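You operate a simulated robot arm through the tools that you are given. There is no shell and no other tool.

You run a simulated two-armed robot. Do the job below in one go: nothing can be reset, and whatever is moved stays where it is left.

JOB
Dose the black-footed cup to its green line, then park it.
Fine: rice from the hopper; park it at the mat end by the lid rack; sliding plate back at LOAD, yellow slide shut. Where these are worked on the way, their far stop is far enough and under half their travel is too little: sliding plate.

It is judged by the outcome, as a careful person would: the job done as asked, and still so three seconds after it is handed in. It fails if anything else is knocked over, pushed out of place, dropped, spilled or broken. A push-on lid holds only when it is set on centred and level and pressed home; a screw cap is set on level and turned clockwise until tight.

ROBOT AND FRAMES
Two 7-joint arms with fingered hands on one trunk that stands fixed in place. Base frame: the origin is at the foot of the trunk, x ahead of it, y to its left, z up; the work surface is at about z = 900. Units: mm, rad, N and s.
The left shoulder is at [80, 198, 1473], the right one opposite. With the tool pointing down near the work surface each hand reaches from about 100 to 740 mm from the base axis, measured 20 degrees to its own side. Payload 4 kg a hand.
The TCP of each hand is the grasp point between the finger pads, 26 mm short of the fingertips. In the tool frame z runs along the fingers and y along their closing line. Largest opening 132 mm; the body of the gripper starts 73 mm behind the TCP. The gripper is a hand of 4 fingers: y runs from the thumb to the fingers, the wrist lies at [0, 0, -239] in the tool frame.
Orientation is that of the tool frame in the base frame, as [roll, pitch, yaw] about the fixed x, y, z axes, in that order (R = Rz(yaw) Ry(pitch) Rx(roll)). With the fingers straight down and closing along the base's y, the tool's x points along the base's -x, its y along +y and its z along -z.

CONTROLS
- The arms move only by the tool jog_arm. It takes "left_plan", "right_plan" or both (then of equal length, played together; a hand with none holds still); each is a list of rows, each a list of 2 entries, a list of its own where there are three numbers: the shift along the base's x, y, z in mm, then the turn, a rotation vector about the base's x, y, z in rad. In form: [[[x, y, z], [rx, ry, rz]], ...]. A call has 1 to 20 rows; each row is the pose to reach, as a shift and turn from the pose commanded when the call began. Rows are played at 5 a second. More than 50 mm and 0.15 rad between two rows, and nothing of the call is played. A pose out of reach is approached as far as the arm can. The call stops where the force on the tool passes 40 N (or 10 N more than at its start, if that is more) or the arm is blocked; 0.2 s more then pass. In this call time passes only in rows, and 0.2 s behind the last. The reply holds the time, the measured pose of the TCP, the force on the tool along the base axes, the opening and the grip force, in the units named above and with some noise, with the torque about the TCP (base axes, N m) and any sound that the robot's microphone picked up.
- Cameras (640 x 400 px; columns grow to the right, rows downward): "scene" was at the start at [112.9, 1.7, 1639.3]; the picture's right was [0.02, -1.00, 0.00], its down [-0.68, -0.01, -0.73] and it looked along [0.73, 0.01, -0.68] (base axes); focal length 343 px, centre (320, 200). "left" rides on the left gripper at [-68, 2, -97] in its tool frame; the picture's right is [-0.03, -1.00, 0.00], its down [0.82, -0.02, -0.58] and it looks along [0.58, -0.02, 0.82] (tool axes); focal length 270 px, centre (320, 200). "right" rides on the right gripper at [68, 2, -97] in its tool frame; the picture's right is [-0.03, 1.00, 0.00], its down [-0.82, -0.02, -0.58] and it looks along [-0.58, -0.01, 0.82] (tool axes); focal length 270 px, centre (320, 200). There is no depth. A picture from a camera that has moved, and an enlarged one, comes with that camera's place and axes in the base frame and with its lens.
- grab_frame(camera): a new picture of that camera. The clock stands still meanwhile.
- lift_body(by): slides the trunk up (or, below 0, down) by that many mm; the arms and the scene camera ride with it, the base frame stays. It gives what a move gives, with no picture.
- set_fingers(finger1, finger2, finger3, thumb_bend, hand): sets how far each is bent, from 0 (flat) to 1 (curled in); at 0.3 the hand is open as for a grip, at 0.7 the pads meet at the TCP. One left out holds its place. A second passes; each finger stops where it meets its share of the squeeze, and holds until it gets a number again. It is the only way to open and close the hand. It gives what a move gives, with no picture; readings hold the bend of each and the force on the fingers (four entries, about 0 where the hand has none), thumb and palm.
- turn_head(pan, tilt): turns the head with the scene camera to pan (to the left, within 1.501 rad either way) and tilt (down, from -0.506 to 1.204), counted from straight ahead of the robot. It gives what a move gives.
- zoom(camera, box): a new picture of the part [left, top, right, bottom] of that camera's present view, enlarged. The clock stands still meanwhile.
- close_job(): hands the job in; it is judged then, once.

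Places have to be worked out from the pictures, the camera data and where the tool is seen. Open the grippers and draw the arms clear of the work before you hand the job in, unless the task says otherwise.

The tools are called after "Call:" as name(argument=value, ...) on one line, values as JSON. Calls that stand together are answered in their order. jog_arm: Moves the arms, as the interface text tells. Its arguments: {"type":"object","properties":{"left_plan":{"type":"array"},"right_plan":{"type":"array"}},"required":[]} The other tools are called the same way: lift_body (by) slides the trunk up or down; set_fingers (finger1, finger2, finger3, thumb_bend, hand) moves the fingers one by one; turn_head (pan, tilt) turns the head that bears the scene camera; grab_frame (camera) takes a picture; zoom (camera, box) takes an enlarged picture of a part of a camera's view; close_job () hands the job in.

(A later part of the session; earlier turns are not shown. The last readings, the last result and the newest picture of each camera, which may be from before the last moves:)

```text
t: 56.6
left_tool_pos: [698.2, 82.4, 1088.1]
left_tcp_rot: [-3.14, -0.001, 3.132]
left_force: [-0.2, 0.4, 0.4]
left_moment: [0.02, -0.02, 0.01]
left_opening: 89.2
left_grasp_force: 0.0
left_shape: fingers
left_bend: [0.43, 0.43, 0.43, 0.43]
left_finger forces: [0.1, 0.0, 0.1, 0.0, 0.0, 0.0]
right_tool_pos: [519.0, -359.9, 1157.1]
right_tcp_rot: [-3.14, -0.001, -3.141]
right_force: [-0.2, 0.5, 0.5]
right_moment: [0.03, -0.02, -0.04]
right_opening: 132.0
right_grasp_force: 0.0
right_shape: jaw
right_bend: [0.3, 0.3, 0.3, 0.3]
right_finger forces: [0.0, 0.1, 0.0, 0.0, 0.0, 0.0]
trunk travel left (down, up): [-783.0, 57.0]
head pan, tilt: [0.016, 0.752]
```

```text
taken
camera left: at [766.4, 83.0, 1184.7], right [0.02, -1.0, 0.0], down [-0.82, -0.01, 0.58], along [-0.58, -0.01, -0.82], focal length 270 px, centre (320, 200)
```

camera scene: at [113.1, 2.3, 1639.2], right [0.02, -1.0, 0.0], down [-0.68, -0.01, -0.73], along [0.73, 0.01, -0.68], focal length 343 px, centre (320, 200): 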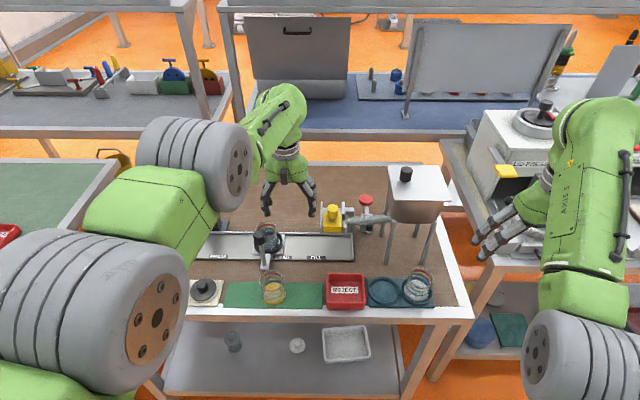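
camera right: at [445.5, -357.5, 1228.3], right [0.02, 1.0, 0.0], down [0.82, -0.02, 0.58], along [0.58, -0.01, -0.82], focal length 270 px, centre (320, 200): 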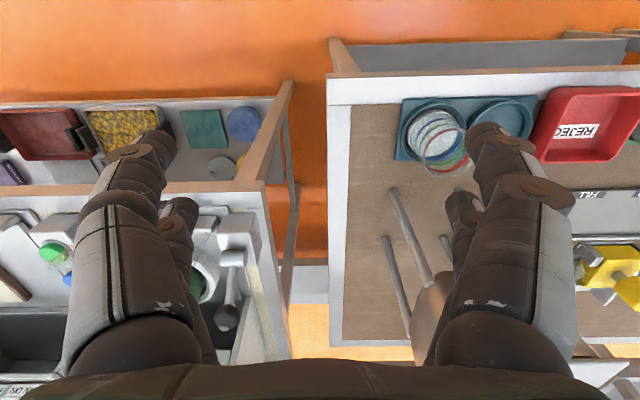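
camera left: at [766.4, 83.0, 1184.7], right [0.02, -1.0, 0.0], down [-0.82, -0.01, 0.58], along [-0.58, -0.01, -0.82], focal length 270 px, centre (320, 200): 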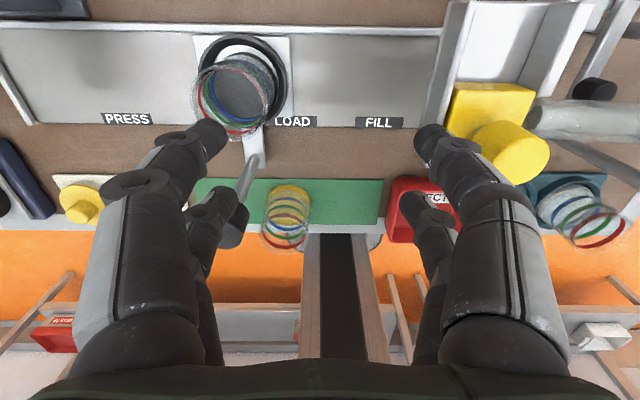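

The hand is clear. Negative yaw has relieved the limit before, so I'll back up with a small negative yaw.

Call:
jog_arm(left_plan=[[[-12, 0, 0], [0, 0, -0.14]]])

```text
t: 57.0
left_tool_pos: [697.4, 80.4, 1086.1]
left_tcp_rot: [-3.14, -0.003, 2.991]
left_force: [-1.4, -0.3, -0.1]
left_moment: [0.01, 0.06, 0.0]
left_opening: 89.1
left_grasp_force: 0.1
left_shape: fingers
left_bend: [0.43, 0.43, 0.43, 0.43]
left_finger forces: [0.1, 0.0, 0.1, 0.0, 0.1, 0.1]
left hand out of reach, approached as far as the arm can: row 1
right_tool_pos: [518.3, -361.6, 1158.1]
right_tcp_rot: [-3.139, 0.0, 3.141]
right_force: [0.5, -0.2, 0.7]
right_moment: [0.01, 0.0, 0.01]
right_opening: 131.9
right_grasp_force: 0.1
right_shape: jaw
right_bend: [0.3, 0.3, 0.3, 0.3]
right_finger forces: [0.0, 0.0, 0.0, 0.1, 0.1, 0.1]
trunk travel left (down, up): [-783.0, 57.0]
head pan, tilt: [0.016, 0.752]
```

The wrist appears stuck at a constant distance from the shoulder, so the elbow has probably flipped through straight onto its short side. I'll stretch the arm forward past full reach in free air, then try retracting so it can flip back.

Call:
jog_arm(left_plan=[[[15, 5, 0], [0, 0, 0.05]], [[35, 10, 0], [0, 0, 0.1]], [[55, 10, 0], [0, 0, 0.14]]])

Call:
jog_arm(left_plan=[[[25, 0, 0], [0, 0, 0]]])

Call:
grab_frame(camera="scene")

```text
t: 57.8
left_tool_pos: [715.4, 106.8, 1091.8]
left_tcp_rot: [-3.139, 0.001, 3.134]
left_force: [-0.5, 0.1, -0.1]
left_moment: [0.01, -0.03, 0.01]
left_opening: 89.4
left_grasp_force: 0.1
left_shape: fingers
left_bend: [0.43, 0.43, 0.43, 0.43]
left_finger forces: [0.0, 0.0, 0.0, 0.1, 0.1, 0.1]
left hand out of reach, approached as far as the arm can: row 2, 3
right_tool_pos: [517.6, -360.4, 1157.2]
right_tcp_rot: [3.141, -0.001, -3.141]
right_force: [-0.4, 0.4, 0.5]
right_moment: [-0.05, 0.02, 0.01]
right_opening: 131.9
right_grasp_force: 0.1
right_shape: jaw
right_bend: [0.3, 0.3, 0.3, 0.3]
right_finger forces: [0.1, 0.0, 0.0, 0.0, 0.0, 0.0]
trunk travel left (down, up): [-783.0, 57.0]
head pan, tilt: [0.016, 0.752]
```

```text
t: 58.2
left_tool_pos: [719.8, 109.9, 1091.3]
left_tcp_rot: [-3.138, 0.0, 3.133]
left_force: [0.9, -0.2, -0.4]
left_moment: [0.0, -0.01, -0.01]
left_opening: 89.1
left_grasp_force: 0.0
left_shape: fingers
left_bend: [0.43, 0.43, 0.43, 0.43]
left_finger forces: [0.0, 0.0, 0.0, 0.1, 0.1, 0.1]
left hand out of reach, approached as far as the arm can: row 1
right_tool_pos: [519.2, -360.5, 1157.1]
right_tcp_rot: [-3.14, -0.001, -3.139]
right_force: [0.1, 0.3, 0.0]
right_moment: [-0.02, 0.01, 0.0]
right_opening: 131.8
right_grasp_force: 0.0
right_shape: jaw
right_bend: [0.3, 0.3, 0.3, 0.3]
right_finger forces: [0.0, 0.0, 0.0, 0.0, 0.1, 0.1]
trunk travel left (down, up): [-783.0, 57.0]
head pan, tilt: [0.016, 0.752]
```

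```text
taken
camera scene: at [113.8, 2.0, 1639.2], right [0.02, -1.0, 0.0], down [-0.68, -0.01, -0.73], along [0.73, 0.01, -0.68], focal length 343 px, centre (320, 200)
```

scene: 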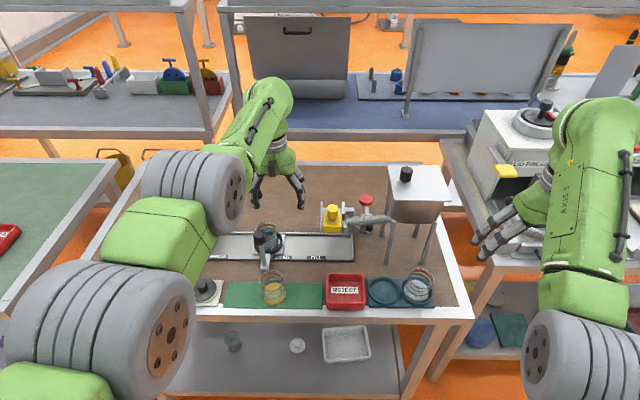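

The elbow has dropped noticeably compared with before. I'll try retracting −x now.

Call:
jog_arm(left_plan=[[[-20, -5, 0], [0, 0, 0]], [[-40, -10, 0], [0, 0, 0]]])

```text
t: 58.8
left_tool_pos: [701.3, 95.4, 1090.7]
left_tcp_rot: [-3.14, -0.002, 3.13]
left_force: [-0.3, -0.6, 0.3]
left_moment: [0.03, -0.01, 0.01]
left_opening: 89.1
left_grasp_force: 0.1
left_shape: fingers
left_bend: [0.43, 0.43, 0.43, 0.43]
left_finger forces: [0.0, 0.1, 0.1, 0.0, 0.0, 0.0]
left hand out of reach, approached as far as the arm can: row 1, 2
right_tool_pos: [518.2, -360.4, 1157.4]
right_tcp_rot: [-3.141, 0.001, 3.141]
right_force: [-0.2, 0.3, -0.3]
right_moment: [0.01, 0.01, -0.02]
right_opening: 132.0
right_grasp_force: 0.0
right_shape: jaw
right_bend: [0.3, 0.3, 0.3, 0.3]
right_finger forces: [0.0, 0.1, 0.0, 0.1, 0.1, 0.1]
trunk travel left (down, up): [-783.0, 57.0]
head pan, tilt: [0.016, 0.752]
```

Retraction is still blocked at this height because the wrist limits the stretch. I'll raise the trunk 57 mm so the arm can stretch fully at a lower relative height while staying above everything.

Call:
lift_body(by=55)

Call:
jog_arm(left_plan=[[[5, 0, -30], [0, 0, 0]], [[10, 0, -60], [0, 0, 0]], [[15, 0, -80], [0, 0, 0]]])

Call:
grab_frame(camera="scene")

```text
t: 59.7
left_tool_pos: [701.8, 96.4, 1145.0]
left_tcp_rot: [-3.14, -0.002, 3.131]
left_force: [-0.3, -1.6, 0.0]
left_moment: [0.02, 0.04, -0.01]
left_opening: 89.3
left_grasp_force: 0.1
left_shape: fingers
left_bend: [0.43, 0.43, 0.43, 0.43]
left_finger forces: [0.1, 0.2, 0.0, 0.1, 0.0, 0.1]
right_tool_pos: [518.5, -359.9, 1212.1]
right_tcp_rot: [3.141, -0.002, 3.141]
right_force: [0.4, 0.3, 0.8]
right_moment: [0.01, -0.02, 0.0]
right_opening: 131.7
right_grasp_force: 0.0
right_shape: jaw
right_bend: [0.3, 0.3, 0.3, 0.3]
right_finger forces: [0.0, 0.0, 0.0, 0.0, 0.0, 0.0]
trunk travel left (down, up): [-838.0, 2.0]
head pan, tilt: [0.016, 0.752]
```

```text
t: 60.5
left_tool_pos: [708.5, 101.2, 1068.9]
left_tcp_rot: [-3.14, -0.001, 3.131]
left_force: [0.2, 0.3, -0.3]
left_moment: [0.0, 0.0, 0.0]
left_opening: 89.2
left_grasp_force: 0.0
left_shape: fingers
left_bend: [0.43, 0.43, 0.43, 0.43]
left_finger forces: [0.0, 0.1, 0.1, 0.0, 0.0, 0.0]
left hand out of reach, approached as far as the arm can: row 3
right_tool_pos: [517.6, -360.8, 1213.3]
right_tcp_rot: [-3.141, 0.0, -3.14]
right_force: [-0.2, 0.8, -0.2]
right_moment: [0.02, 0.02, -0.01]
right_opening: 131.9
right_grasp_force: 0.1
right_shape: jaw
right_bend: [0.3, 0.3, 0.3, 0.3]
right_finger forces: [0.0, 0.1, 0.1, 0.1, 0.0, 0.1]
trunk travel left (down, up): [-838.0, 2.0]
head pan, tilt: [0.016, 0.752]
```

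```text
taken
camera scene: at [113.0, 1.9, 1694.3], right [0.02, -1.0, 0.0], down [-0.68, -0.01, -0.73], along [0.73, 0.01, -0.68], focal length 343 px, centre (320, 200)
```

scene: 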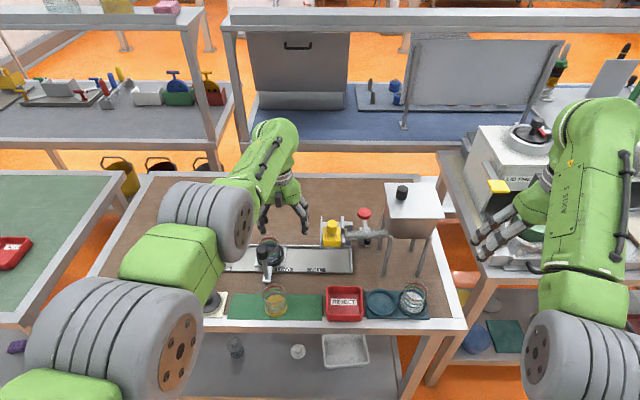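

The arm is fully stretched now with the elbow lower. I'll try retracting −x in a single row.

Call:
jog_arm(left_plan=[[[-15, -5, 0], [0, 0, 0]], [[-35, -10, 0], [0, 0, 0]]])

```text
t: 61.1
left_tool_pos: [688.4, 88.5, 1064.2]
left_tcp_rot: [-3.14, -0.002, 3.132]
left_force: [-0.1, -1.0, -0.2]
left_moment: [-0.05, 0.01, -0.01]
left_opening: 89.3
left_grasp_force: 0.2
left_shape: fingers
left_bend: [0.43, 0.43, 0.43, 0.43]
left_finger forces: [0.0, 0.0, 0.0, 0.0, 0.0, 0.1]
left hand out of reach, approached as far as the arm can: row 2
right_tool_pos: [517.9, -361.1, 1211.9]
right_tcp_rot: [-3.141, 0.0, -3.141]
right_force: [-0.4, 0.3, 0.1]
right_moment: [-0.03, 0.0, 0.0]
right_opening: 132.0
right_grasp_force: 0.0
right_shape: jaw
right_bend: [0.3, 0.3, 0.3, 0.3]
right_finger forces: [0.1, 0.0, 0.1, 0.0, 0.1, 0.0]
trunk travel left (down, up): [-838.0, 2.0]
head pan, tilt: [0.016, 0.752]
```

Still on the wrong side of the elbow, at a distance of about 657. I'll overshoot the stretch more strongly in one call and retract within the same call.

Call:
jog_arm(left_plan=[[[35, 6, -5], [0, 0, 0]], [[80, 14, -10], [0, 0, 0]], [[120, 20, -15], [0, 0, 0]], [[80, 14, -10], [0, 0, 0]], [[35, 6, -5], [0, 0, 0]], [[0, 0, 0], [0, 0, 0]], [[-25, 0, 0], [0, 0, 0]]])

Call:
grab_frame(camera="scene")

```text
t: 62.7
left_tool_pos: [685.1, 84.0, 1059.9]
left_tcp_rot: [-3.14, -0.002, 3.13]
left_force: [0.6, 0.6, 0.8]
left_moment: [0.03, -0.01, 0.02]
left_opening: 89.1
left_grasp_force: 0.0
left_shape: fingers
left_bend: [0.43, 0.43, 0.43, 0.43]
left_finger forces: [0.1, 0.0, 0.0, 0.1, 0.0, 0.0]
left hand out of reach, approached as far as the arm can: row 1, 2, 3, 4, 5, 7
right_tool_pos: [517.3, -360.3, 1214.2]
right_tcp_rot: [3.141, 0.0, -3.141]
right_force: [0.4, -0.2, -0.4]
right_moment: [-0.02, 0.02, 0.02]
right_opening: 131.9
right_grasp_force: 0.1
right_shape: jaw
right_bend: [0.3, 0.3, 0.3, 0.3]
right_finger forces: [0.1, 0.0, 0.0, 0.0, 0.0, 0.0]
trunk travel left (down, up): [-838.0, 2.0]
head pan, tilt: [0.016, 0.752]
```

```text
taken
camera scene: at [112.0, 1.3, 1694.3], right [0.02, -1.0, 0.0], down [-0.68, -0.01, -0.73], along [0.73, 0.01, -0.68], focal length 343 px, centre (320, 200)
```

scene: 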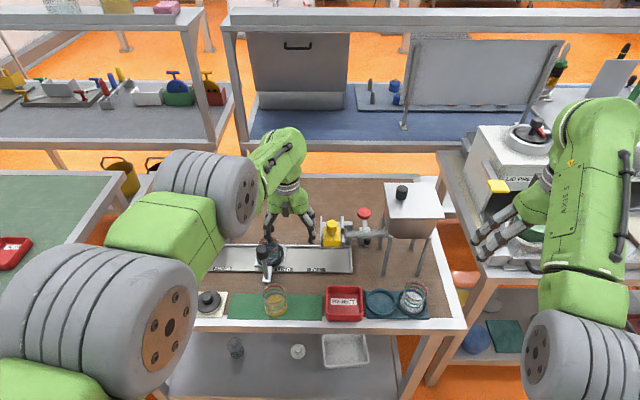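

No change. The elbow has swivelled upward rather than flipped, so I'll move the hand left along the same reach arc, above everything, where the arm sits more naturally, and test retraction there.

Call:
jog_arm(left_plan=[[[10, 25, 15], [0, 0, 0]], [[18, 55, 30], [0, 0, 0]], [[24, 90, 40], [0, 0, 0]], [[26, 120, 45], [0, 0, 0]]])

Call:
jog_arm(left_plan=[[[-15, 20, 0], [0, 0, 0]], [[-30, 35, 0], [0, 0, 0]]])

```text
t: 63.7
left_tool_pos: [711.3, 204.2, 1104.2]
left_tcp_rot: [-3.138, -0.001, 3.131]
left_force: [0.3, -0.3, -0.2]
left_moment: [-0.01, 0.01, 0.02]
left_opening: 89.3
left_grasp_force: 0.0
left_shape: fingers
left_bend: [0.43, 0.43, 0.43, 0.43]
left_finger forces: [0.0, 0.0, 0.1, 0.0, 0.1, 0.1]
right_tool_pos: [518.6, -358.7, 1211.8]
right_tcp_rot: [-3.141, 0.0, -3.141]
right_force: [0.9, 0.4, -0.3]
right_moment: [-0.04, 0.0, 0.01]
right_opening: 132.0
right_grasp_force: 0.0
right_shape: jaw
right_bend: [0.3, 0.3, 0.3, 0.3]
right_finger forces: [0.1, 0.0, 0.1, 0.1, 0.1, 0.0]
trunk travel left (down, up): [-838.0, 2.0]
head pan, tilt: [0.016, 0.752]
```

```text
t: 64.3
left_tool_pos: [701.9, 238.8, 1100.8]
left_tcp_rot: [-3.139, -0.003, 3.131]
left_force: [0.2, -2.5, 0.2]
left_moment: [0.04, -0.01, -0.04]
left_opening: 85.9
left_grasp_force: 1.0
left_shape: fingers
left_bend: [0.45, 0.43, 0.43, 0.43]
left_finger forces: [2.3, 0.0, 0.1, 0.0, 0.0, 0.1]
left hand out of reach, approached as far as the arm can: row 1, 2
right_tool_pos: [518.1, -360.5, 1213.1]
right_tcp_rot: [-3.14, 0.0, -3.141]
right_force: [0.1, -0.7, 0.1]
right_moment: [-0.04, 0.03, 0.01]
right_opening: 131.9
right_grasp_force: 0.0
right_shape: jaw
right_bend: [0.3, 0.3, 0.3, 0.3]
right_finger forces: [0.1, 0.0, 0.0, 0.1, 0.0, 0.1]
trunk travel left (down, up): [-838.0, 2.0]
head pan, tilt: [0.016, 0.752]
```

Finger 1 lightly touches the press knob (2 N), so I'll back off −y at once.

Call:
jog_arm(left_plan=[[[4, -20, 0], [0, 0, 0]], [[7, -40, 2], [0, 0, 0]]])

Call:
grab_frame(camera="scene")

```text
t: 64.9
left_tool_pos: [709.6, 198.8, 1103.7]
left_tcp_rot: [-3.14, 0.0, 3.134]
left_force: [-0.5, -0.2, 0.6]
left_moment: [0.0, -0.03, 0.0]
left_opening: 89.0
left_grasp_force: 0.0
left_shape: fingers
left_bend: [0.43, 0.43, 0.43, 0.43]
left_finger forces: [0.0, 0.1, 0.0, 0.1, 0.0, 0.0]
right_tool_pos: [517.8, -360.9, 1212.0]
right_tcp_rot: [-3.141, 0.001, -3.141]
right_force: [0.1, -0.7, -0.3]
right_moment: [0.01, 0.04, 0.0]
right_opening: 132.0
right_grasp_force: 0.1
right_shape: jaw
right_bend: [0.3, 0.3, 0.3, 0.3]
right_finger forces: [0.0, 0.1, 0.1, 0.0, 0.0, 0.1]
trunk travel left (down, up): [-838.0, 2.0]
head pan, tilt: [0.016, 0.752]
```

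```text
taken
camera scene: at [113.1, 0.6, 1694.2], right [0.02, -1.0, 0.0], down [-0.68, -0.01, -0.73], along [0.73, 0.01, -0.68], focal length 343 px, centre (320, 200)
```

scene: 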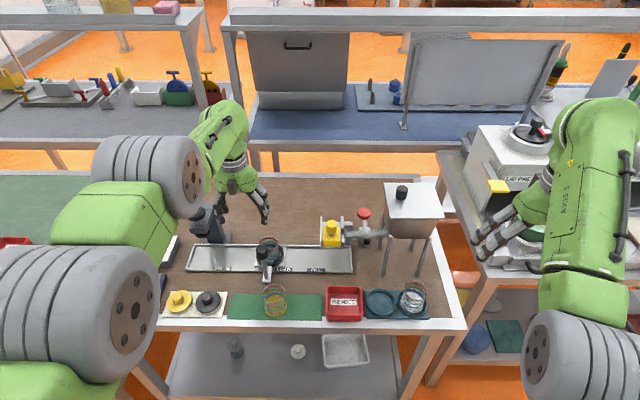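

The geometry fits an elbow that has passed its aligned point and is stopped by its hyperextension limit. I'll stretch lower by a modest amount and step back sharply, to see if it returns on the right side.

Call:
jog_arm(left_plan=[[[5, 6, -30], [0, 0, 0]], [[13, 12, -58], [0, 0, 0]], [[-22, 14, -42], [0, 0, 0]], [[-38, 14, -38], [0, 0, 0]]])

```text
t: 65.9
left_tool_pos: [696.0, 214.5, 1058.5]
left_tcp_rot: [-3.139, -0.003, 3.132]
left_force: [0.6, -0.5, -0.7]
left_moment: [0.0, -0.02, 0.02]
left_opening: 89.4
left_grasp_force: 0.0
left_shape: fingers
left_bend: [0.43, 0.43, 0.43, 0.43]
left_finger forces: [0.0, 0.1, 0.1, 0.0, 0.1, 0.0]
left hand out of reach, approached as far as the arm can: row 2, 3, 4
right_tool_pos: [517.1, -360.5, 1213.1]
right_tcp_rot: [3.141, 0.0, 3.14]
right_force: [-0.4, 0.3, 0.7]
right_moment: [0.0, -0.01, -0.01]
right_opening: 131.9
right_grasp_force: 0.2
right_shape: jaw
right_bend: [0.3, 0.3, 0.3, 0.3]
right_finger forces: [0.0, 0.0, 0.1, 0.1, 0.0, 0.0]
trunk travel left (down, up): [-838.0, 2.0]
head pan, tilt: [0.016, 0.752]
```

Fitting these limits suggests a maximum reach of about 649 mm from an offset centre, and a wall at about 631 mm on the wrong elbow side. I'll overshoot by only about 4 mm this time, then retract.

Call:
jog_arm(left_plan=[[[10, 0, 0], [0, 0, 0]], [[17, 0, 0], [0, 0, 0]], [[21.5, 0, 0], [0, 0, 0]]])

Call:
jog_arm(left_plan=[[[-20, 0, 0], [0, 0, 0]], [[-40, 0, 0], [0, 0, 0]]])

```text
t: 66.7
left_tool_pos: [713.5, 215.7, 1058.6]
left_tcp_rot: [-3.14, -0.001, 3.132]
left_force: [0.2, 0.6, -0.2]
left_moment: [-0.01, 0.05, 0.01]
left_opening: 89.4
left_grasp_force: 0.1
left_shape: fingers
left_bend: [0.43, 0.43, 0.43, 0.43]
left_finger forces: [0.0, 0.0, 0.0, 0.0, 0.0, 0.1]
left hand out of reach, approached as far as the arm can: row 3
right_tool_pos: [518.5, -359.9, 1212.6]
right_tcp_rot: [3.14, -0.001, 3.142]
right_force: [0.2, 0.5, -0.8]
right_moment: [0.02, -0.05, -0.02]
right_opening: 132.0
right_grasp_force: 0.0
right_shape: jaw
right_bend: [0.3, 0.3, 0.3, 0.3]
right_finger forces: [0.1, 0.0, 0.0, 0.0, 0.0, 0.1]
trunk travel left (down, up): [-838.0, 2.0]
head pan, tilt: [0.016, 0.752]
```

```text
t: 67.3
left_tool_pos: [671.7, 216.0, 1059.4]
left_tcp_rot: [-3.139, 0.001, 3.13]
left_force: [-0.3, 0.4, -0.2]
left_moment: [-0.02, -0.01, -0.04]
left_opening: 89.2
left_grasp_force: 0.0
left_shape: fingers
left_bend: [0.43, 0.43, 0.43, 0.43]
left_finger forces: [0.0, 0.0, 0.1, 0.1, 0.0, 0.1]
right_tool_pos: [516.8, -360.3, 1213.6]
right_tcp_rot: [3.141, -0.001, -3.141]
right_force: [0.2, -0.8, -0.2]
right_moment: [-0.01, -0.06, 0.01]
right_opening: 131.9
right_grasp_force: 0.1
right_shape: jaw
right_bend: [0.3, 0.3, 0.3, 0.3]
right_finger forces: [0.1, 0.0, 0.1, 0.0, 0.1, 0.1]
trunk travel left (down, up): [-838.0, 2.0]
head pan, tilt: [0.016, 0.752]
```

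The arm has flipped back to the good side and retracts normally, so from now on I'll keep it away from full stretch. I'll raise the hand, move it back over the handle with the 0.3 rad lean, and stop above the knob.

Call:
jog_arm(left_plan=[[[-5, 0, 30], [0, 0, 0]], [[-25, -10, 38], [0, -0.1, 0]], [[-45, -35, 40], [0, -0.2, 0]], [[-56, -66, 40], [0, -0.3, 0]]])

Call:
grab_frame(camera="left")

```text
t: 68.3
left_tool_pos: [616.5, 147.7, 1098.9]
left_tcp_rot: [3.141, 0.303, 3.131]
left_force: [0.6, -0.4, -0.2]
left_moment: [0.0, -0.01, 0.0]
left_opening: 89.0
left_grasp_force: 0.0
left_shape: fingers
left_bend: [0.43, 0.43, 0.43, 0.43]
left_finger forces: [0.1, 0.1, 0.0, 0.0, 0.1, 0.0]
right_tool_pos: [517.1, -361.4, 1212.2]
right_tcp_rot: [3.139, 0.0, -3.141]
right_force: [1.2, 0.4, -0.6]
right_moment: [0.02, 0.01, -0.01]
right_opening: 132.2
right_grasp_force: 0.2
right_shape: jaw
right_bend: [0.3, 0.3, 0.3, 0.3]
right_finger forces: [0.1, 0.0, 0.0, 0.0, 0.1, 0.0]
trunk travel left (down, up): [-838.0, 2.0]
head pan, tilt: [0.016, 0.752]
```

```text
taken
camera left: at [651.9, 148.4, 1212.2], right [0.01, -1.0, 0.01], down [-0.95, -0.01, 0.31], along [-0.31, -0.01, -0.95], focal length 270 px, centre (320, 200)
```

left: 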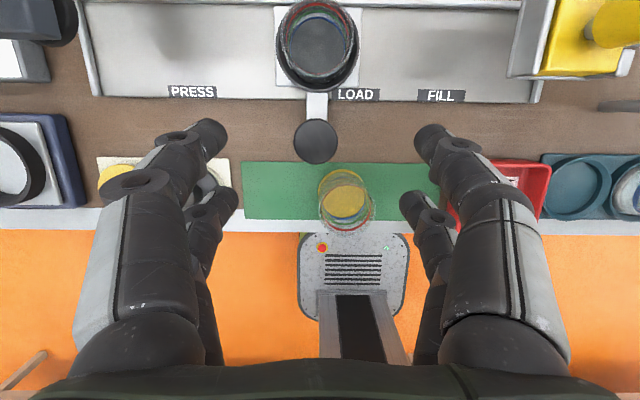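

The cup stands upright in its holder and the knob is just ahead of the hand as planned. I'll lower around the knob and close the front pair on it.

Call:
jog_arm(left_plan=[[[0, 2, -35], [0, 0, 0]], [[0, 2, -70], [0, 0, 0]]])

Call:
set_fingers(hand="left", finger1=0.66, finger2=0.66, finger3=0.66, thumb_bend=0.66)

Call:
grab_frame(camera="left")

```text
t: 68.9
left_tool_pos: [616.5, 151.3, 1028.6]
left_tcp_rot: [3.14, 0.301, 3.13]
left_force: [-0.4, 0.1, -0.4]
left_moment: [-0.01, -0.01, -0.01]
left_opening: 89.2
left_grasp_force: 0.1
left_shape: fingers
left_bend: [0.43, 0.43, 0.43, 0.43]
left_finger forces: [0.0, 0.0, 0.0, 0.0, 0.1, 0.0]
right_tool_pos: [517.2, -360.2, 1212.5]
right_tcp_rot: [-3.14, 0.001, -3.142]
right_force: [0.0, -0.2, 0.3]
right_moment: [-0.01, 0.01, 0.0]
right_opening: 131.9
right_grasp_force: 0.2
right_shape: jaw
right_bend: [0.3, 0.3, 0.3, 0.3]
right_finger forces: [0.1, 0.0, 0.0, 0.0, 0.0, 0.0]
trunk travel left (down, up): [-838.0, 2.0]
head pan, tilt: [0.016, 0.752]
```

```text
t: 69.9
left_tool_pos: [618.0, 151.8, 1028.6]
left_tcp_rot: [3.139, 0.298, 3.132]
left_force: [1.2, -1.3, -1.8]
left_moment: [0.0, 0.03, -0.04]
left_opening: 19.4
left_grasp_force: 1.7
left_shape: fingers
left_bend: [0.64, 0.66, 0.66, 0.65]
left_finger forces: [1.3, 0.1, 0.0, 0.0, 2.4, 0.1]
right_tool_pos: [518.4, -360.6, 1213.6]
right_tcp_rot: [3.141, 0.0, -3.141]
right_force: [1.1, -0.2, 0.3]
right_moment: [-0.01, -0.01, 0.0]
right_opening: 131.8
right_grasp_force: 0.1
right_shape: jaw
right_bend: [0.3, 0.3, 0.3, 0.3]
right_finger forces: [0.0, 0.0, 0.0, 0.0, 0.0, 0.1]
trunk travel left (down, up): [-838.0, 2.0]
head pan, tilt: [0.016, 0.752]
```

```text
taken
camera left: at [653.9, 151.5, 1141.0], right [0.01, -1.0, 0.01], down [-0.95, -0.01, 0.31], along [-0.31, -0.01, -0.95], focal length 270 px, centre (320, 200)
```

left: 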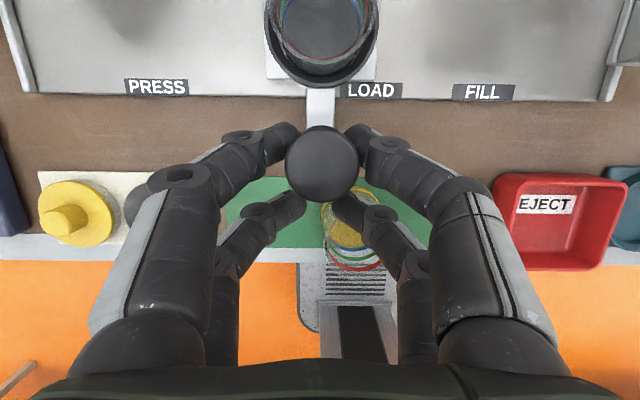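

The knob is gripped. I'll slide the plate −y toward FILL smoothly, first 60 mm, checking for reach or contact.

Call:
jog_arm(left_plan=[[[0, -8, 0], [0, 0, 0]], [[0, -22, 0], [0, 0, 0]], [[0, -40, 0], [0, 0, 0]], [[0, -56, 0], [0, 0, 0]], [[0, -64, 0], [0, 0, 0]]])

Call:
grab_frame(camera="left")

Call:
zoom(camera="scene", box=[260, 200, 380, 290])

```text
t: 71.1
left_tool_pos: [617.8, 86.5, 1027.2]
left_tcp_rot: [-3.14, 0.299, 3.132]
left_force: [-0.1, -1.2, 0.4]
left_moment: [-0.07, 0.01, 0.0]
left_opening: 18.0
left_grasp_force: 1.9
left_shape: fingers
left_bend: [0.64, 0.66, 0.66, 0.65]
left_finger forces: [1.4, 0.1, 0.0, 0.1, 1.8, 0.0]
right_tool_pos: [519.4, -360.0, 1212.1]
right_tcp_rot: [-3.141, 0.001, 3.141]
right_force: [-0.3, -0.2, -0.3]
right_moment: [-0.02, 0.0, -0.02]
right_opening: 131.9
right_grasp_force: 0.0
right_shape: jaw
right_bend: [0.3, 0.3, 0.3, 0.3]
right_finger forces: [0.0, 0.0, 0.0, 0.0, 0.0, 0.0]
trunk travel left (down, up): [-838.0, 2.0]
head pan, tilt: [0.016, 0.752]
```

```text
taken
camera left: at [654.4, 87.5, 1139.9], right [0.01, -1.0, 0.01], down [-0.95, -0.01, 0.31], along [-0.31, -0.01, -0.95], focal length 270 px, centre (320, 200)
```

left: 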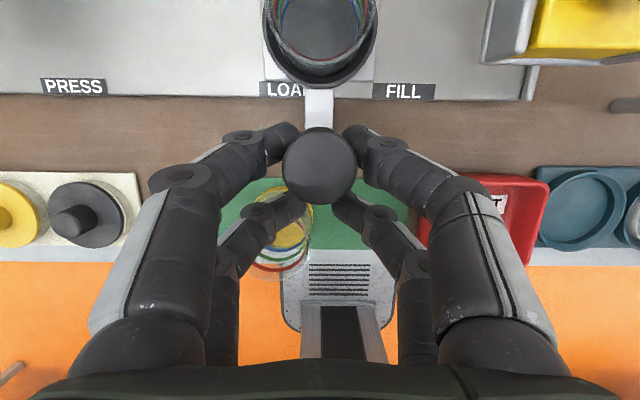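

```text
4.44 times, centred on (320, 245) of scene
camera zoom: at [113.2, 2.0, 1694.2], right [0.02, -1.0, 0.0], down [-0.68, -0.01, -0.73], along [0.73, 0.01, -0.68], focal length 1523 px, centre (320, 0)
```

zoom: 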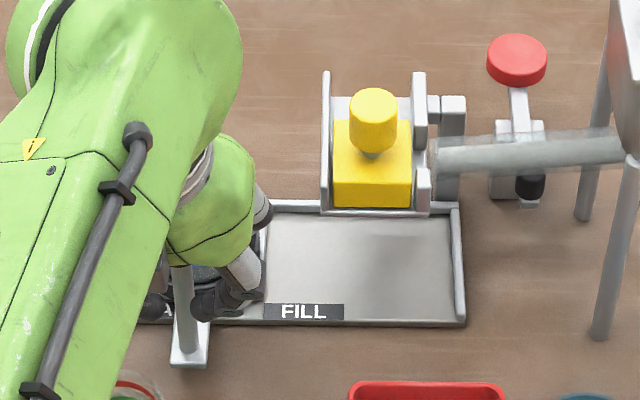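

Sliding smoothly. I'll continue in smaller increments while watching the force as the cup passes under the gate.

Call:
jog_arm(left_plan=[[[0, -8, 0], [0, 0, 0]], [[0, -20, 0], [0, 0, 0]], [[0, -32, 0], [0, 0, 0]], [[0, -44, 0], [0, 0, 0]], [[0, -52, 0], [0, 0, 0]]])

Call:
grab_frame(camera="left")

Call:
zoom(camera="scene", box=[280, 200, 380, 290])

```text
t: 72.3
left_tool_pos: [617.7, 34.7, 1027.5]
left_tcp_rot: [3.14, 0.297, 3.132]
left_force: [-0.7, -1.3, -1.9]
left_moment: [-0.03, 0.04, 0.02]
left_opening: 18.2
left_grasp_force: 2.1
left_shape: fingers
left_bend: [0.64, 0.66, 0.66, 0.65]
left_finger forces: [1.9, 0.1, 0.0, 0.1, 1.3, 0.0]
right_tool_pos: [519.3, -361.6, 1212.0]
right_tcp_rot: [-3.141, 0.0, -3.141]
right_force: [-0.2, 0.1, 0.8]
right_moment: [0.05, 0.0, 0.02]
right_opening: 131.8
right_grasp_force: 0.0
right_shape: jaw
right_bend: [0.3, 0.3, 0.3, 0.3]
right_finger forces: [0.0, 0.0, 0.1, 0.1, 0.0, 0.0]
trunk travel left (down, up): [-838.0, 2.0]
head pan, tilt: [0.016, 0.752]
```

```text
taken
camera left: at [654.7, 34.4, 1140.5], right [0.01, -1.0, 0.01], down [-0.95, -0.01, 0.31], along [-0.31, -0.01, -0.95], focal length 270 px, centre (320, 200)
```

left: 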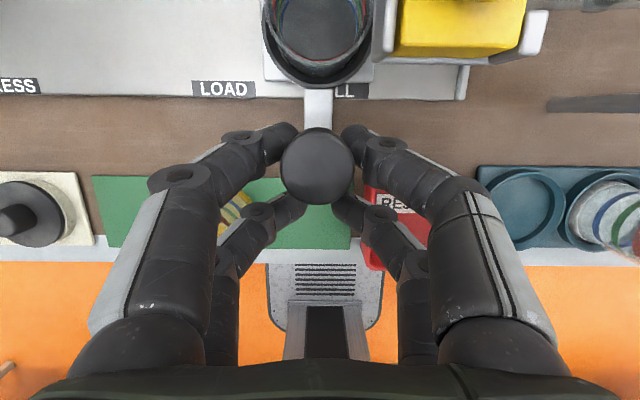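

```text
4.44 times, centred on (330, 245) of scene
camera zoom: at [113.6, 1.0, 1694.2], right [0.02, -1.0, 0.0], down [-0.68, -0.01, -0.73], along [0.73, 0.01, -0.68], focal length 1523 px, centre (276, 0)
```

zoom: 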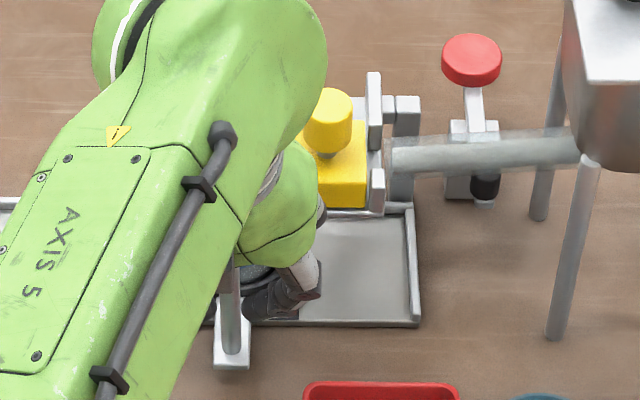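

Still smooth with under 2 N. I'll continue toward the end of travel in gentle steps.

Call:
jog_arm(left_plan=[[[0, -8, 0], [0, 0, 0]], [[0, -18, 0], [0, 0, 0]], [[0, -28, 0], [0, 0, 0]], [[0, -38, 0], [0, 0, 0]], [[0, -45, 0], [0, 0, 0]]])

Call:
grab_frame(camera="left")

```text
t: 73.5
left_tool_pos: [617.9, -11.8, 1028.2]
left_tcp_rot: [3.141, 0.299, 3.132]
left_force: [-0.5, -1.4, -0.9]
left_moment: [-0.03, 0.03, -0.03]
left_opening: 17.9
left_grasp_force: 1.5
left_shape: fingers
left_bend: [0.64, 0.66, 0.66, 0.65]
left_finger forces: [1.2, 0.0, 0.1, 0.1, 1.8, 0.1]
right_tool_pos: [518.0, -361.1, 1212.0]
right_tcp_rot: [3.14, 0.0, -3.141]
right_force: [0.5, 0.1, 0.4]
right_moment: [0.01, 0.03, -0.04]
right_opening: 131.8
right_grasp_force: 0.1
right_shape: jaw
right_bend: [0.3, 0.3, 0.3, 0.3]
right_finger forces: [0.0, 0.0, 0.0, 0.0, 0.1, 0.0]
trunk travel left (down, up): [-838.0, 2.0]
head pan, tilt: [0.016, 0.752]
```

```text
taken
camera left: at [654.9, -10.0, 1140.0], right [0.01, -1.0, 0.01], down [-0.95, -0.01, 0.31], along [-0.31, -0.01, -0.95], focal length 270 px, centre (320, 200)
```

left: 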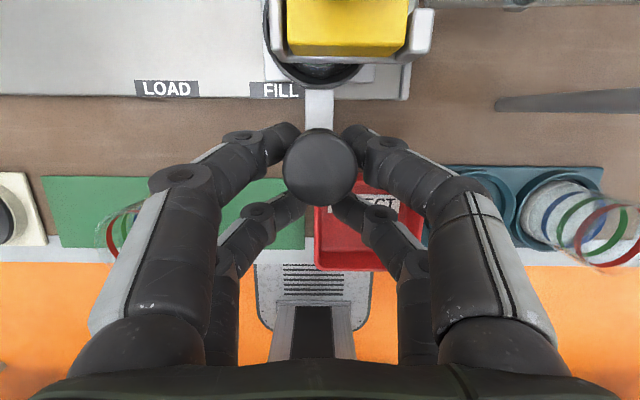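

The cup is under the gate, about 11 mm short of the gate's centre line. I'll push on gently toward the far stop.

Call:
jog_arm(left_plan=[[[0, -5, 0], [0, 0, 0]], [[0, -10, 0], [0, 0, 0]]])

Call:
jog_arm(left_plan=[[[0, -3, 0], [0, 0, 0]], [[0, -6, 0], [0, 0, 0]]])

Call:
zoom(camera="left", box=[220, 0, 460, 160])

```text
t: 74.1
left_tool_pos: [618.9, -19.9, 1025.8]
left_tcp_rot: [3.14, 0.298, 3.132]
left_force: [-0.6, 0.6, -0.2]
left_moment: [0.01, 0.03, 0.01]
left_opening: 17.5
left_grasp_force: 1.3
left_shape: fingers
left_bend: [0.65, 0.66, 0.66, 0.65]
left_finger forces: [1.4, 0.1, 0.0, 0.1, 1.2, 0.0]
right_tool_pos: [518.6, -360.9, 1212.1]
right_tcp_rot: [-3.142, -0.001, -3.142]
right_force: [0.8, -0.3, -0.5]
right_moment: [0.01, 0.0, -0.05]
right_opening: 131.7
right_grasp_force: 0.0
right_shape: jaw
right_bend: [0.3, 0.3, 0.3, 0.3]
right_finger forces: [0.0, 0.1, 0.1, 0.1, 0.1, 0.1]
trunk travel left (down, up): [-838.0, 2.0]
head pan, tilt: [0.016, 0.752]
```

```text
t: 74.7
left_tool_pos: [619.0, -24.4, 1026.6]
left_tcp_rot: [3.139, 0.298, 3.13]
left_force: [0.2, 4.3, -0.3]
left_moment: [-0.02, 0.01, 0.05]
left_opening: 19.3
left_grasp_force: 1.6
left_shape: fingers
left_bend: [0.63, 0.66, 0.66, 0.66]
left_finger forces: [3.0, 0.0, 0.0, 0.0, 0.0, 0.1]
right_tool_pos: [517.4, -360.6, 1212.8]
right_tcp_rot: [-3.141, -0.002, -3.14]
right_force: [0.1, 0.8, 0.0]
right_moment: [-0.03, 0.01, -0.01]
right_opening: 131.8
right_grasp_force: 0.0
right_shape: jaw
right_bend: [0.3, 0.3, 0.3, 0.3]
right_finger forces: [0.1, 0.0, 0.0, 0.0, 0.0, 0.1]
trunk travel left (down, up): [-838.0, 2.0]
head pan, tilt: [0.016, 0.752]
```

```text
2.50 times, centred on (340, 80) of left
camera zoom: at [654.8, -24.3, 1139.9], right [0.01, -1.0, 0.01], down [-0.95, -0.01, 0.31], along [-0.31, -0.01, -0.95], focal length 676 px, centre (270, 500)
```

zoom: 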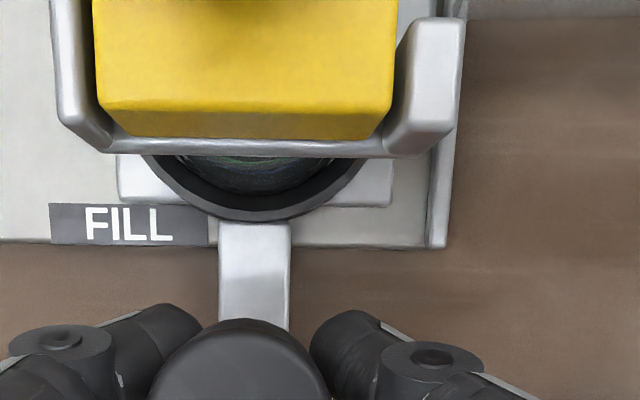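

Resistance has appeared (4 N), suggesting the far stop at about y=-22. I'll push a touch more to confirm.

Call:
jog_arm(left_plan=[[[0, -3, 0], [0, 0, 0]], [[0, -5, 0], [0, 0, 0]]])

Call:
zoom(camera="left", box=[220, 0, 460, 160])

Call:
zoom(camera="scene", box=[290, 200, 380, 290])

```text
t: 75.3
left_tool_pos: [619.0, -29.5, 1026.7]
left_tcp_rot: [-3.139, 0.299, 3.132]
left_force: [0.8, 5.7, 0.5]
left_moment: [0.02, 0.0, 0.11]
left_opening: 23.2
left_grasp_force: 2.7
left_shape: fingers
left_bend: [0.61, 0.66, 0.66, 0.66]
left_finger forces: [4.8, 0.0, 0.0, 0.0, 0.1, 0.0]
right_tool_pos: [518.4, -358.9, 1213.3]
right_tcp_rot: [-3.14, 0.001, -3.139]
right_force: [0.1, -0.1, 0.7]
right_moment: [0.02, -0.03, 0.0]
right_opening: 132.0
right_grasp_force: 0.1
right_shape: jaw
right_bend: [0.3, 0.3, 0.3, 0.3]
right_finger forces: [0.0, 0.0, 0.1, 0.1, 0.0, 0.0]
trunk travel left (down, up): [-838.0, 2.0]
head pan, tilt: [0.016, 0.752]
```

```text
2.50 times, centred on (340, 80) of left
camera zoom: at [654.6, -28.7, 1140.2], right [0.01, -1.0, 0.01], down [-0.95, -0.01, 0.31], along [-0.31, -0.01, -0.95], focal length 676 px, centre (270, 500)
```

zoom: 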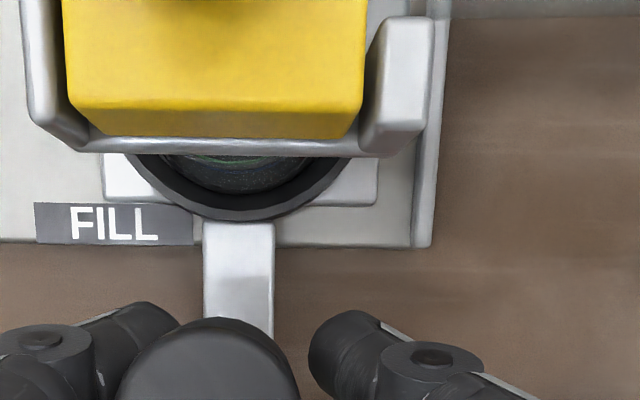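

```text
4.44 times, centred on (335, 245) of scene
camera zoom: at [113.0, 3.6, 1694.3], right [0.02, -1.0, 0.0], down [-0.68, -0.01, -0.73], along [0.73, 0.01, -0.68], focal length 1523 px, centre (253, 0)
```

zoom: 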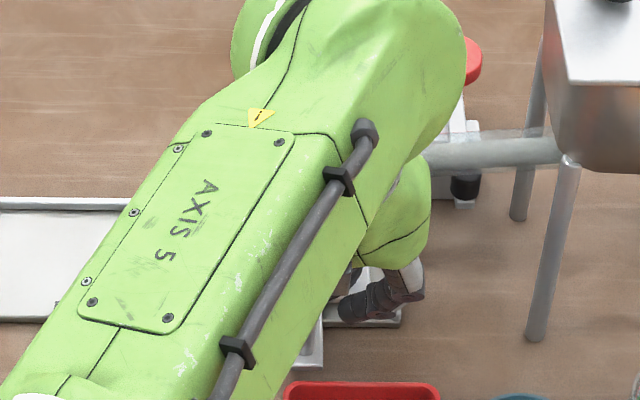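

The plate is at its hard stop, and the ring (y≈-20.3) lines up with the gate (y≈-20.4). I'll release the handle, lift, and withdraw the left arm to the left.

Call:
set_fingers(hand="left", finger1=0.43, finger2=0.43, finger3=0.43, thumb_bend=0.43)

Call:
jog_arm(left_plan=[[[0, 0, 35], [0, 0, 0]], [[0, 0, 70], [0, 0, 0]], [[-15, 35, 72], [0, 0.05, 0]], [[-30, 75, 72], [0, 0.1, 0]], [[-45, 120, 72], [0, 0.15, 0]], [[-55, 165, 72], [0, 0.2, 0]], [[-60, 210, 72], [0, 0.25, 0]], [[-65, 255, 72], [0, 0.3, 0]], [[-70, 300, 72], [0, 0.3, 0]]])

Call:
grab_frame(camera="scene")

```text
t: 76.3
left_tool_pos: [618.9, -31.2, 1027.8]
left_tcp_rot: [3.138, 0.299, 3.129]
left_force: [-0.3, -0.4, -0.2]
left_moment: [0.01, 0.0, 0.0]
left_opening: 88.9
left_grasp_force: 0.1
left_shape: fingers
left_bend: [0.43, 0.43, 0.43, 0.43]
left_finger forces: [0.0, 0.0, 0.0, 0.0, 0.0, 0.1]
right_tool_pos: [518.0, -361.2, 1211.7]
right_tcp_rot: [-3.141, 0.0, -3.142]
right_force: [0.5, 0.3, -0.2]
right_moment: [-0.01, 0.0, 0.01]
right_opening: 131.8
right_grasp_force: 0.0
right_shape: jaw
right_bend: [0.3, 0.3, 0.3, 0.3]
right_finger forces: [0.1, 0.0, 0.0, 0.0, 0.0, 0.1]
trunk travel left (down, up): [-838.0, 2.0]
head pan, tilt: [0.016, 0.752]
```

```text
t: 78.3
left_tool_pos: [545.9, 268.1, 1099.3]
left_tcp_rot: [-3.139, -0.001, 3.132]
left_force: [-0.6, 0.0, -0.1]
left_moment: [0.03, 0.0, -0.01]
left_opening: 89.2
left_grasp_force: 0.0
left_shape: fingers
left_bend: [0.43, 0.43, 0.43, 0.43]
left_finger forces: [0.0, 0.1, 0.0, 0.1, 0.0, 0.0]
right_tool_pos: [518.3, -360.7, 1213.7]
right_tcp_rot: [-3.14, 0.001, 3.141]
right_force: [0.5, 0.6, 0.4]
right_moment: [-0.05, -0.01, 0.0]
right_opening: 131.8
right_grasp_force: 0.1
right_shape: jaw
right_bend: [0.3, 0.3, 0.3, 0.3]
right_finger forces: [0.0, 0.1, 0.0, 0.0, 0.0, 0.0]
trunk travel left (down, up): [-838.0, 2.0]
head pan, tilt: [0.016, 0.752]
```

```text
taken
camera scene: at [112.5, 3.2, 1694.3], right [0.02, -1.0, 0.0], down [-0.68, -0.01, -0.73], along [0.73, 0.01, -0.68], focal length 343 px, centre (320, 200)
```

scene: 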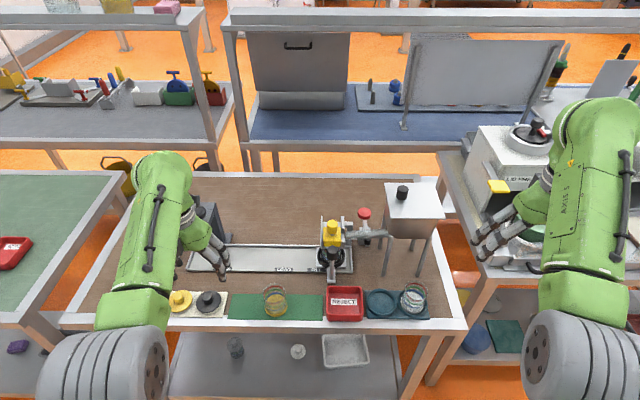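

The left arm is clear. I'll zoom in on the cup under the gate to see what the scene camera can show of its line marks.

Call:
zoom(camera="scene", box=[295, 205, 385, 290])

Call:
grab_frame(camera="left")

Call:
grab_frame(camera="right")

```text
4.71 times, centred on (340, 248) of scene
camera zoom: at [112.5, 3.2, 1694.3], right [0.02, -1.0, 0.0], down [-0.68, -0.01, -0.73], along [0.73, 0.01, -0.68], focal length 1612 px, centre (226, -24)
```

zoom: 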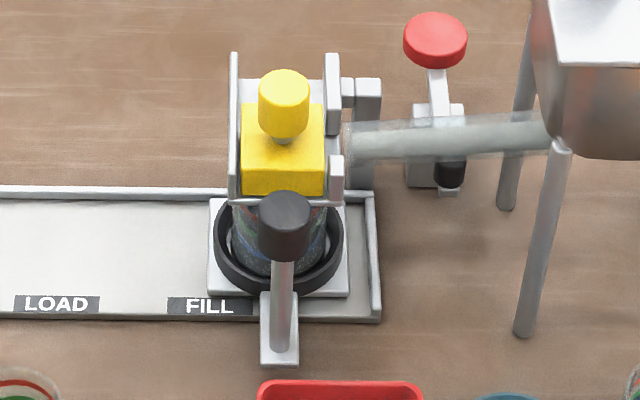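

```text
taken
camera left: at [614.6, 268.8, 1196.1], right [0.01, -1.0, 0.0], down [-0.82, -0.01, 0.58], along [-0.58, -0.01, -0.82], focal length 270 px, centre (320, 200)
```

left: 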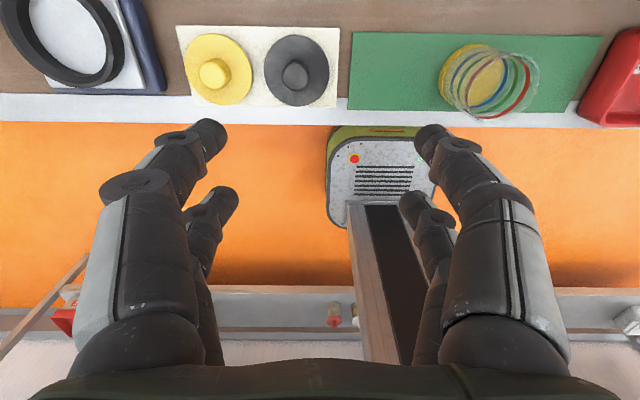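

```text
taken
camera right: at [450.6, -358.2, 1309.9], right [0.02, 1.0, 0.0], down [0.82, -0.02, 0.58], along [0.58, -0.02, -0.82], focal length 270 px, centre (320, 200)
```

right: 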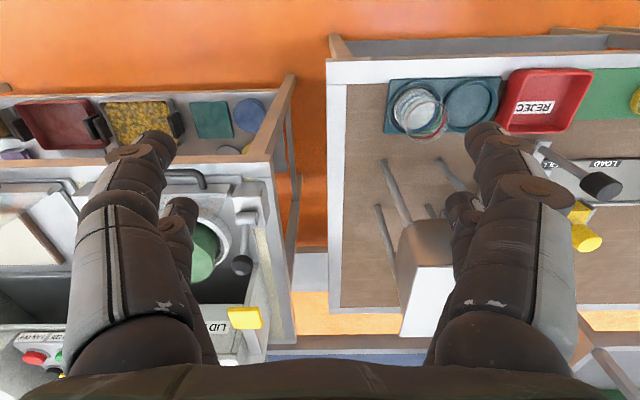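

From here the handle knob hides the cup, and a lower viewpoint will help. I'll raise the left hand first, then lower the trunk in two steps.

Call:
jog_arm(left_plan=[[[-10, 20, 40], [0, 0, 0]], [[-15, 40, 85], [0, 0, 0]]])

Call:
lift_body(by=-75)

Call:
lift_body(by=-80)

Call:
grab_frame(camera="scene")

Call:
zoom(camera="scene", box=[290, 190, 390, 260])

```text
t: 78.9
left_tool_pos: [531.3, 310.3, 1185.4]
left_tcp_rot: [-3.137, 0.0, 3.133]
left_force: [0.7, 1.0, 0.0]
left_moment: [0.03, -0.02, -0.04]
left_opening: 89.5
left_grasp_force: 0.1
left_shape: fingers
left_bend: [0.43, 0.43, 0.43, 0.43]
left_finger forces: [0.0, 0.0, 0.1, 0.1, 0.0, 0.0]
right_tool_pos: [518.1, -360.0, 1212.4]
right_tcp_rot: [-3.142, 0.001, -3.141]
right_force: [-0.4, 0.3, -0.3]
right_moment: [0.01, -0.02, -0.02]
right_opening: 132.0
right_grasp_force: 0.1
right_shape: jaw
right_bend: [0.3, 0.3, 0.3, 0.3]
right_finger forces: [0.0, 0.0, 0.0, 0.1, 0.0, 0.1]
trunk travel left (down, up): [-838.0, 2.0]
head pan, tilt: [0.016, 0.752]
```

```text
t: 80.1
left_tool_pos: [531.7, 308.6, 1110.4]
left_tcp_rot: [-3.14, -0.003, 3.131]
left_force: [0.0, -0.3, 0.0]
left_moment: [0.01, 0.03, -0.02]
left_opening: 89.4
left_grasp_force: 0.1
left_shape: fingers
left_bend: [0.43, 0.43, 0.43, 0.43]
left_finger forces: [0.0, 0.0, 0.0, 0.1, 0.0, 0.0]
right_tool_pos: [518.6, -361.5, 1137.5]
right_tcp_rot: [-3.141, 0.0, -3.141]
right_force: [0.7, 0.7, 0.2]
right_moment: [0.0, -0.01, 0.0]
right_opening: 131.8
right_grasp_force: 0.1
right_shape: jaw
right_bend: [0.3, 0.3, 0.3, 0.3]
right_finger forces: [0.1, 0.0, 0.0, 0.0, 0.1, 0.1]
trunk travel left (down, up): [-763.0, 77.0]
head pan, tilt: [0.016, 0.752]
```

```text
t: 81.2
left_tool_pos: [533.0, 309.0, 1030.5]
left_tcp_rot: [-3.139, -0.002, 3.13]
left_force: [-0.1, 0.7, 0.1]
left_moment: [-0.02, 0.03, 0.03]
left_opening: 89.4
left_grasp_force: 0.1
left_shape: fingers
left_bend: [0.43, 0.43, 0.43, 0.43]
left_finger forces: [0.0, 0.0, 0.0, 0.1, 0.1, 0.1]
right_tool_pos: [519.0, -359.4, 1058.4]
right_tcp_rot: [3.141, -0.001, 3.141]
right_force: [0.0, -0.4, 0.1]
right_moment: [0.02, 0.0, -0.05]
right_opening: 131.9
right_grasp_force: 0.0
right_shape: jaw
right_bend: [0.3, 0.3, 0.3, 0.3]
right_finger forces: [0.1, 0.0, 0.0, 0.0, 0.0, 0.0]
trunk travel left (down, up): [-683.0, 157.0]
head pan, tilt: [0.016, 0.752]
```

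```text
taken
camera scene: at [112.9, 1.6, 1539.3], right [0.02, -1.0, 0.0], down [-0.68, -0.01, -0.73], along [0.73, 0.01, -0.68], focal length 343 px, centre (320, 200)
```

scene: 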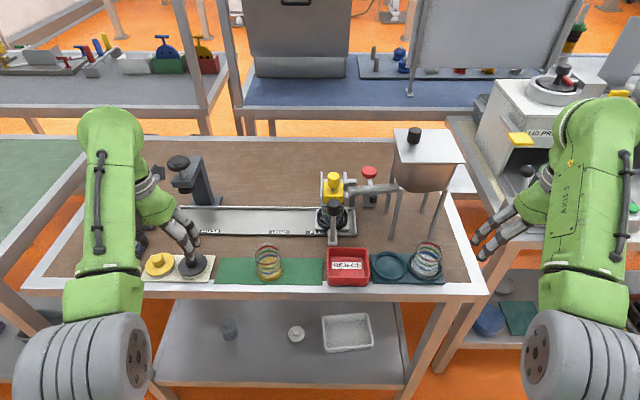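

```text
5.71 times, centred on (340, 225) of scene
camera zoom: at [112.9, 1.6, 1539.3], right [0.02, -1.0, 0.0], down [-0.68, -0.01, -0.73], along [0.73, 0.01, -0.68], focal length 1958 px, centre (206, 57)
```

zoom: 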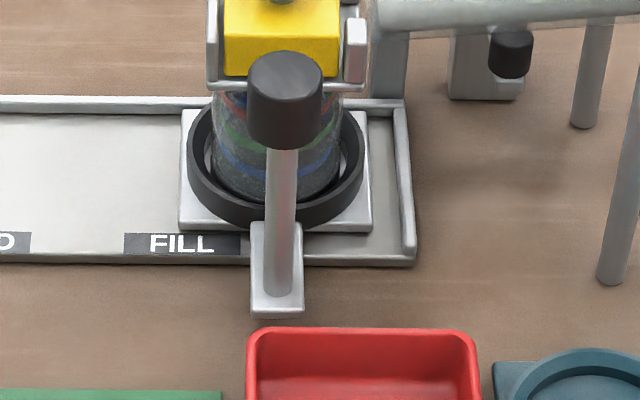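

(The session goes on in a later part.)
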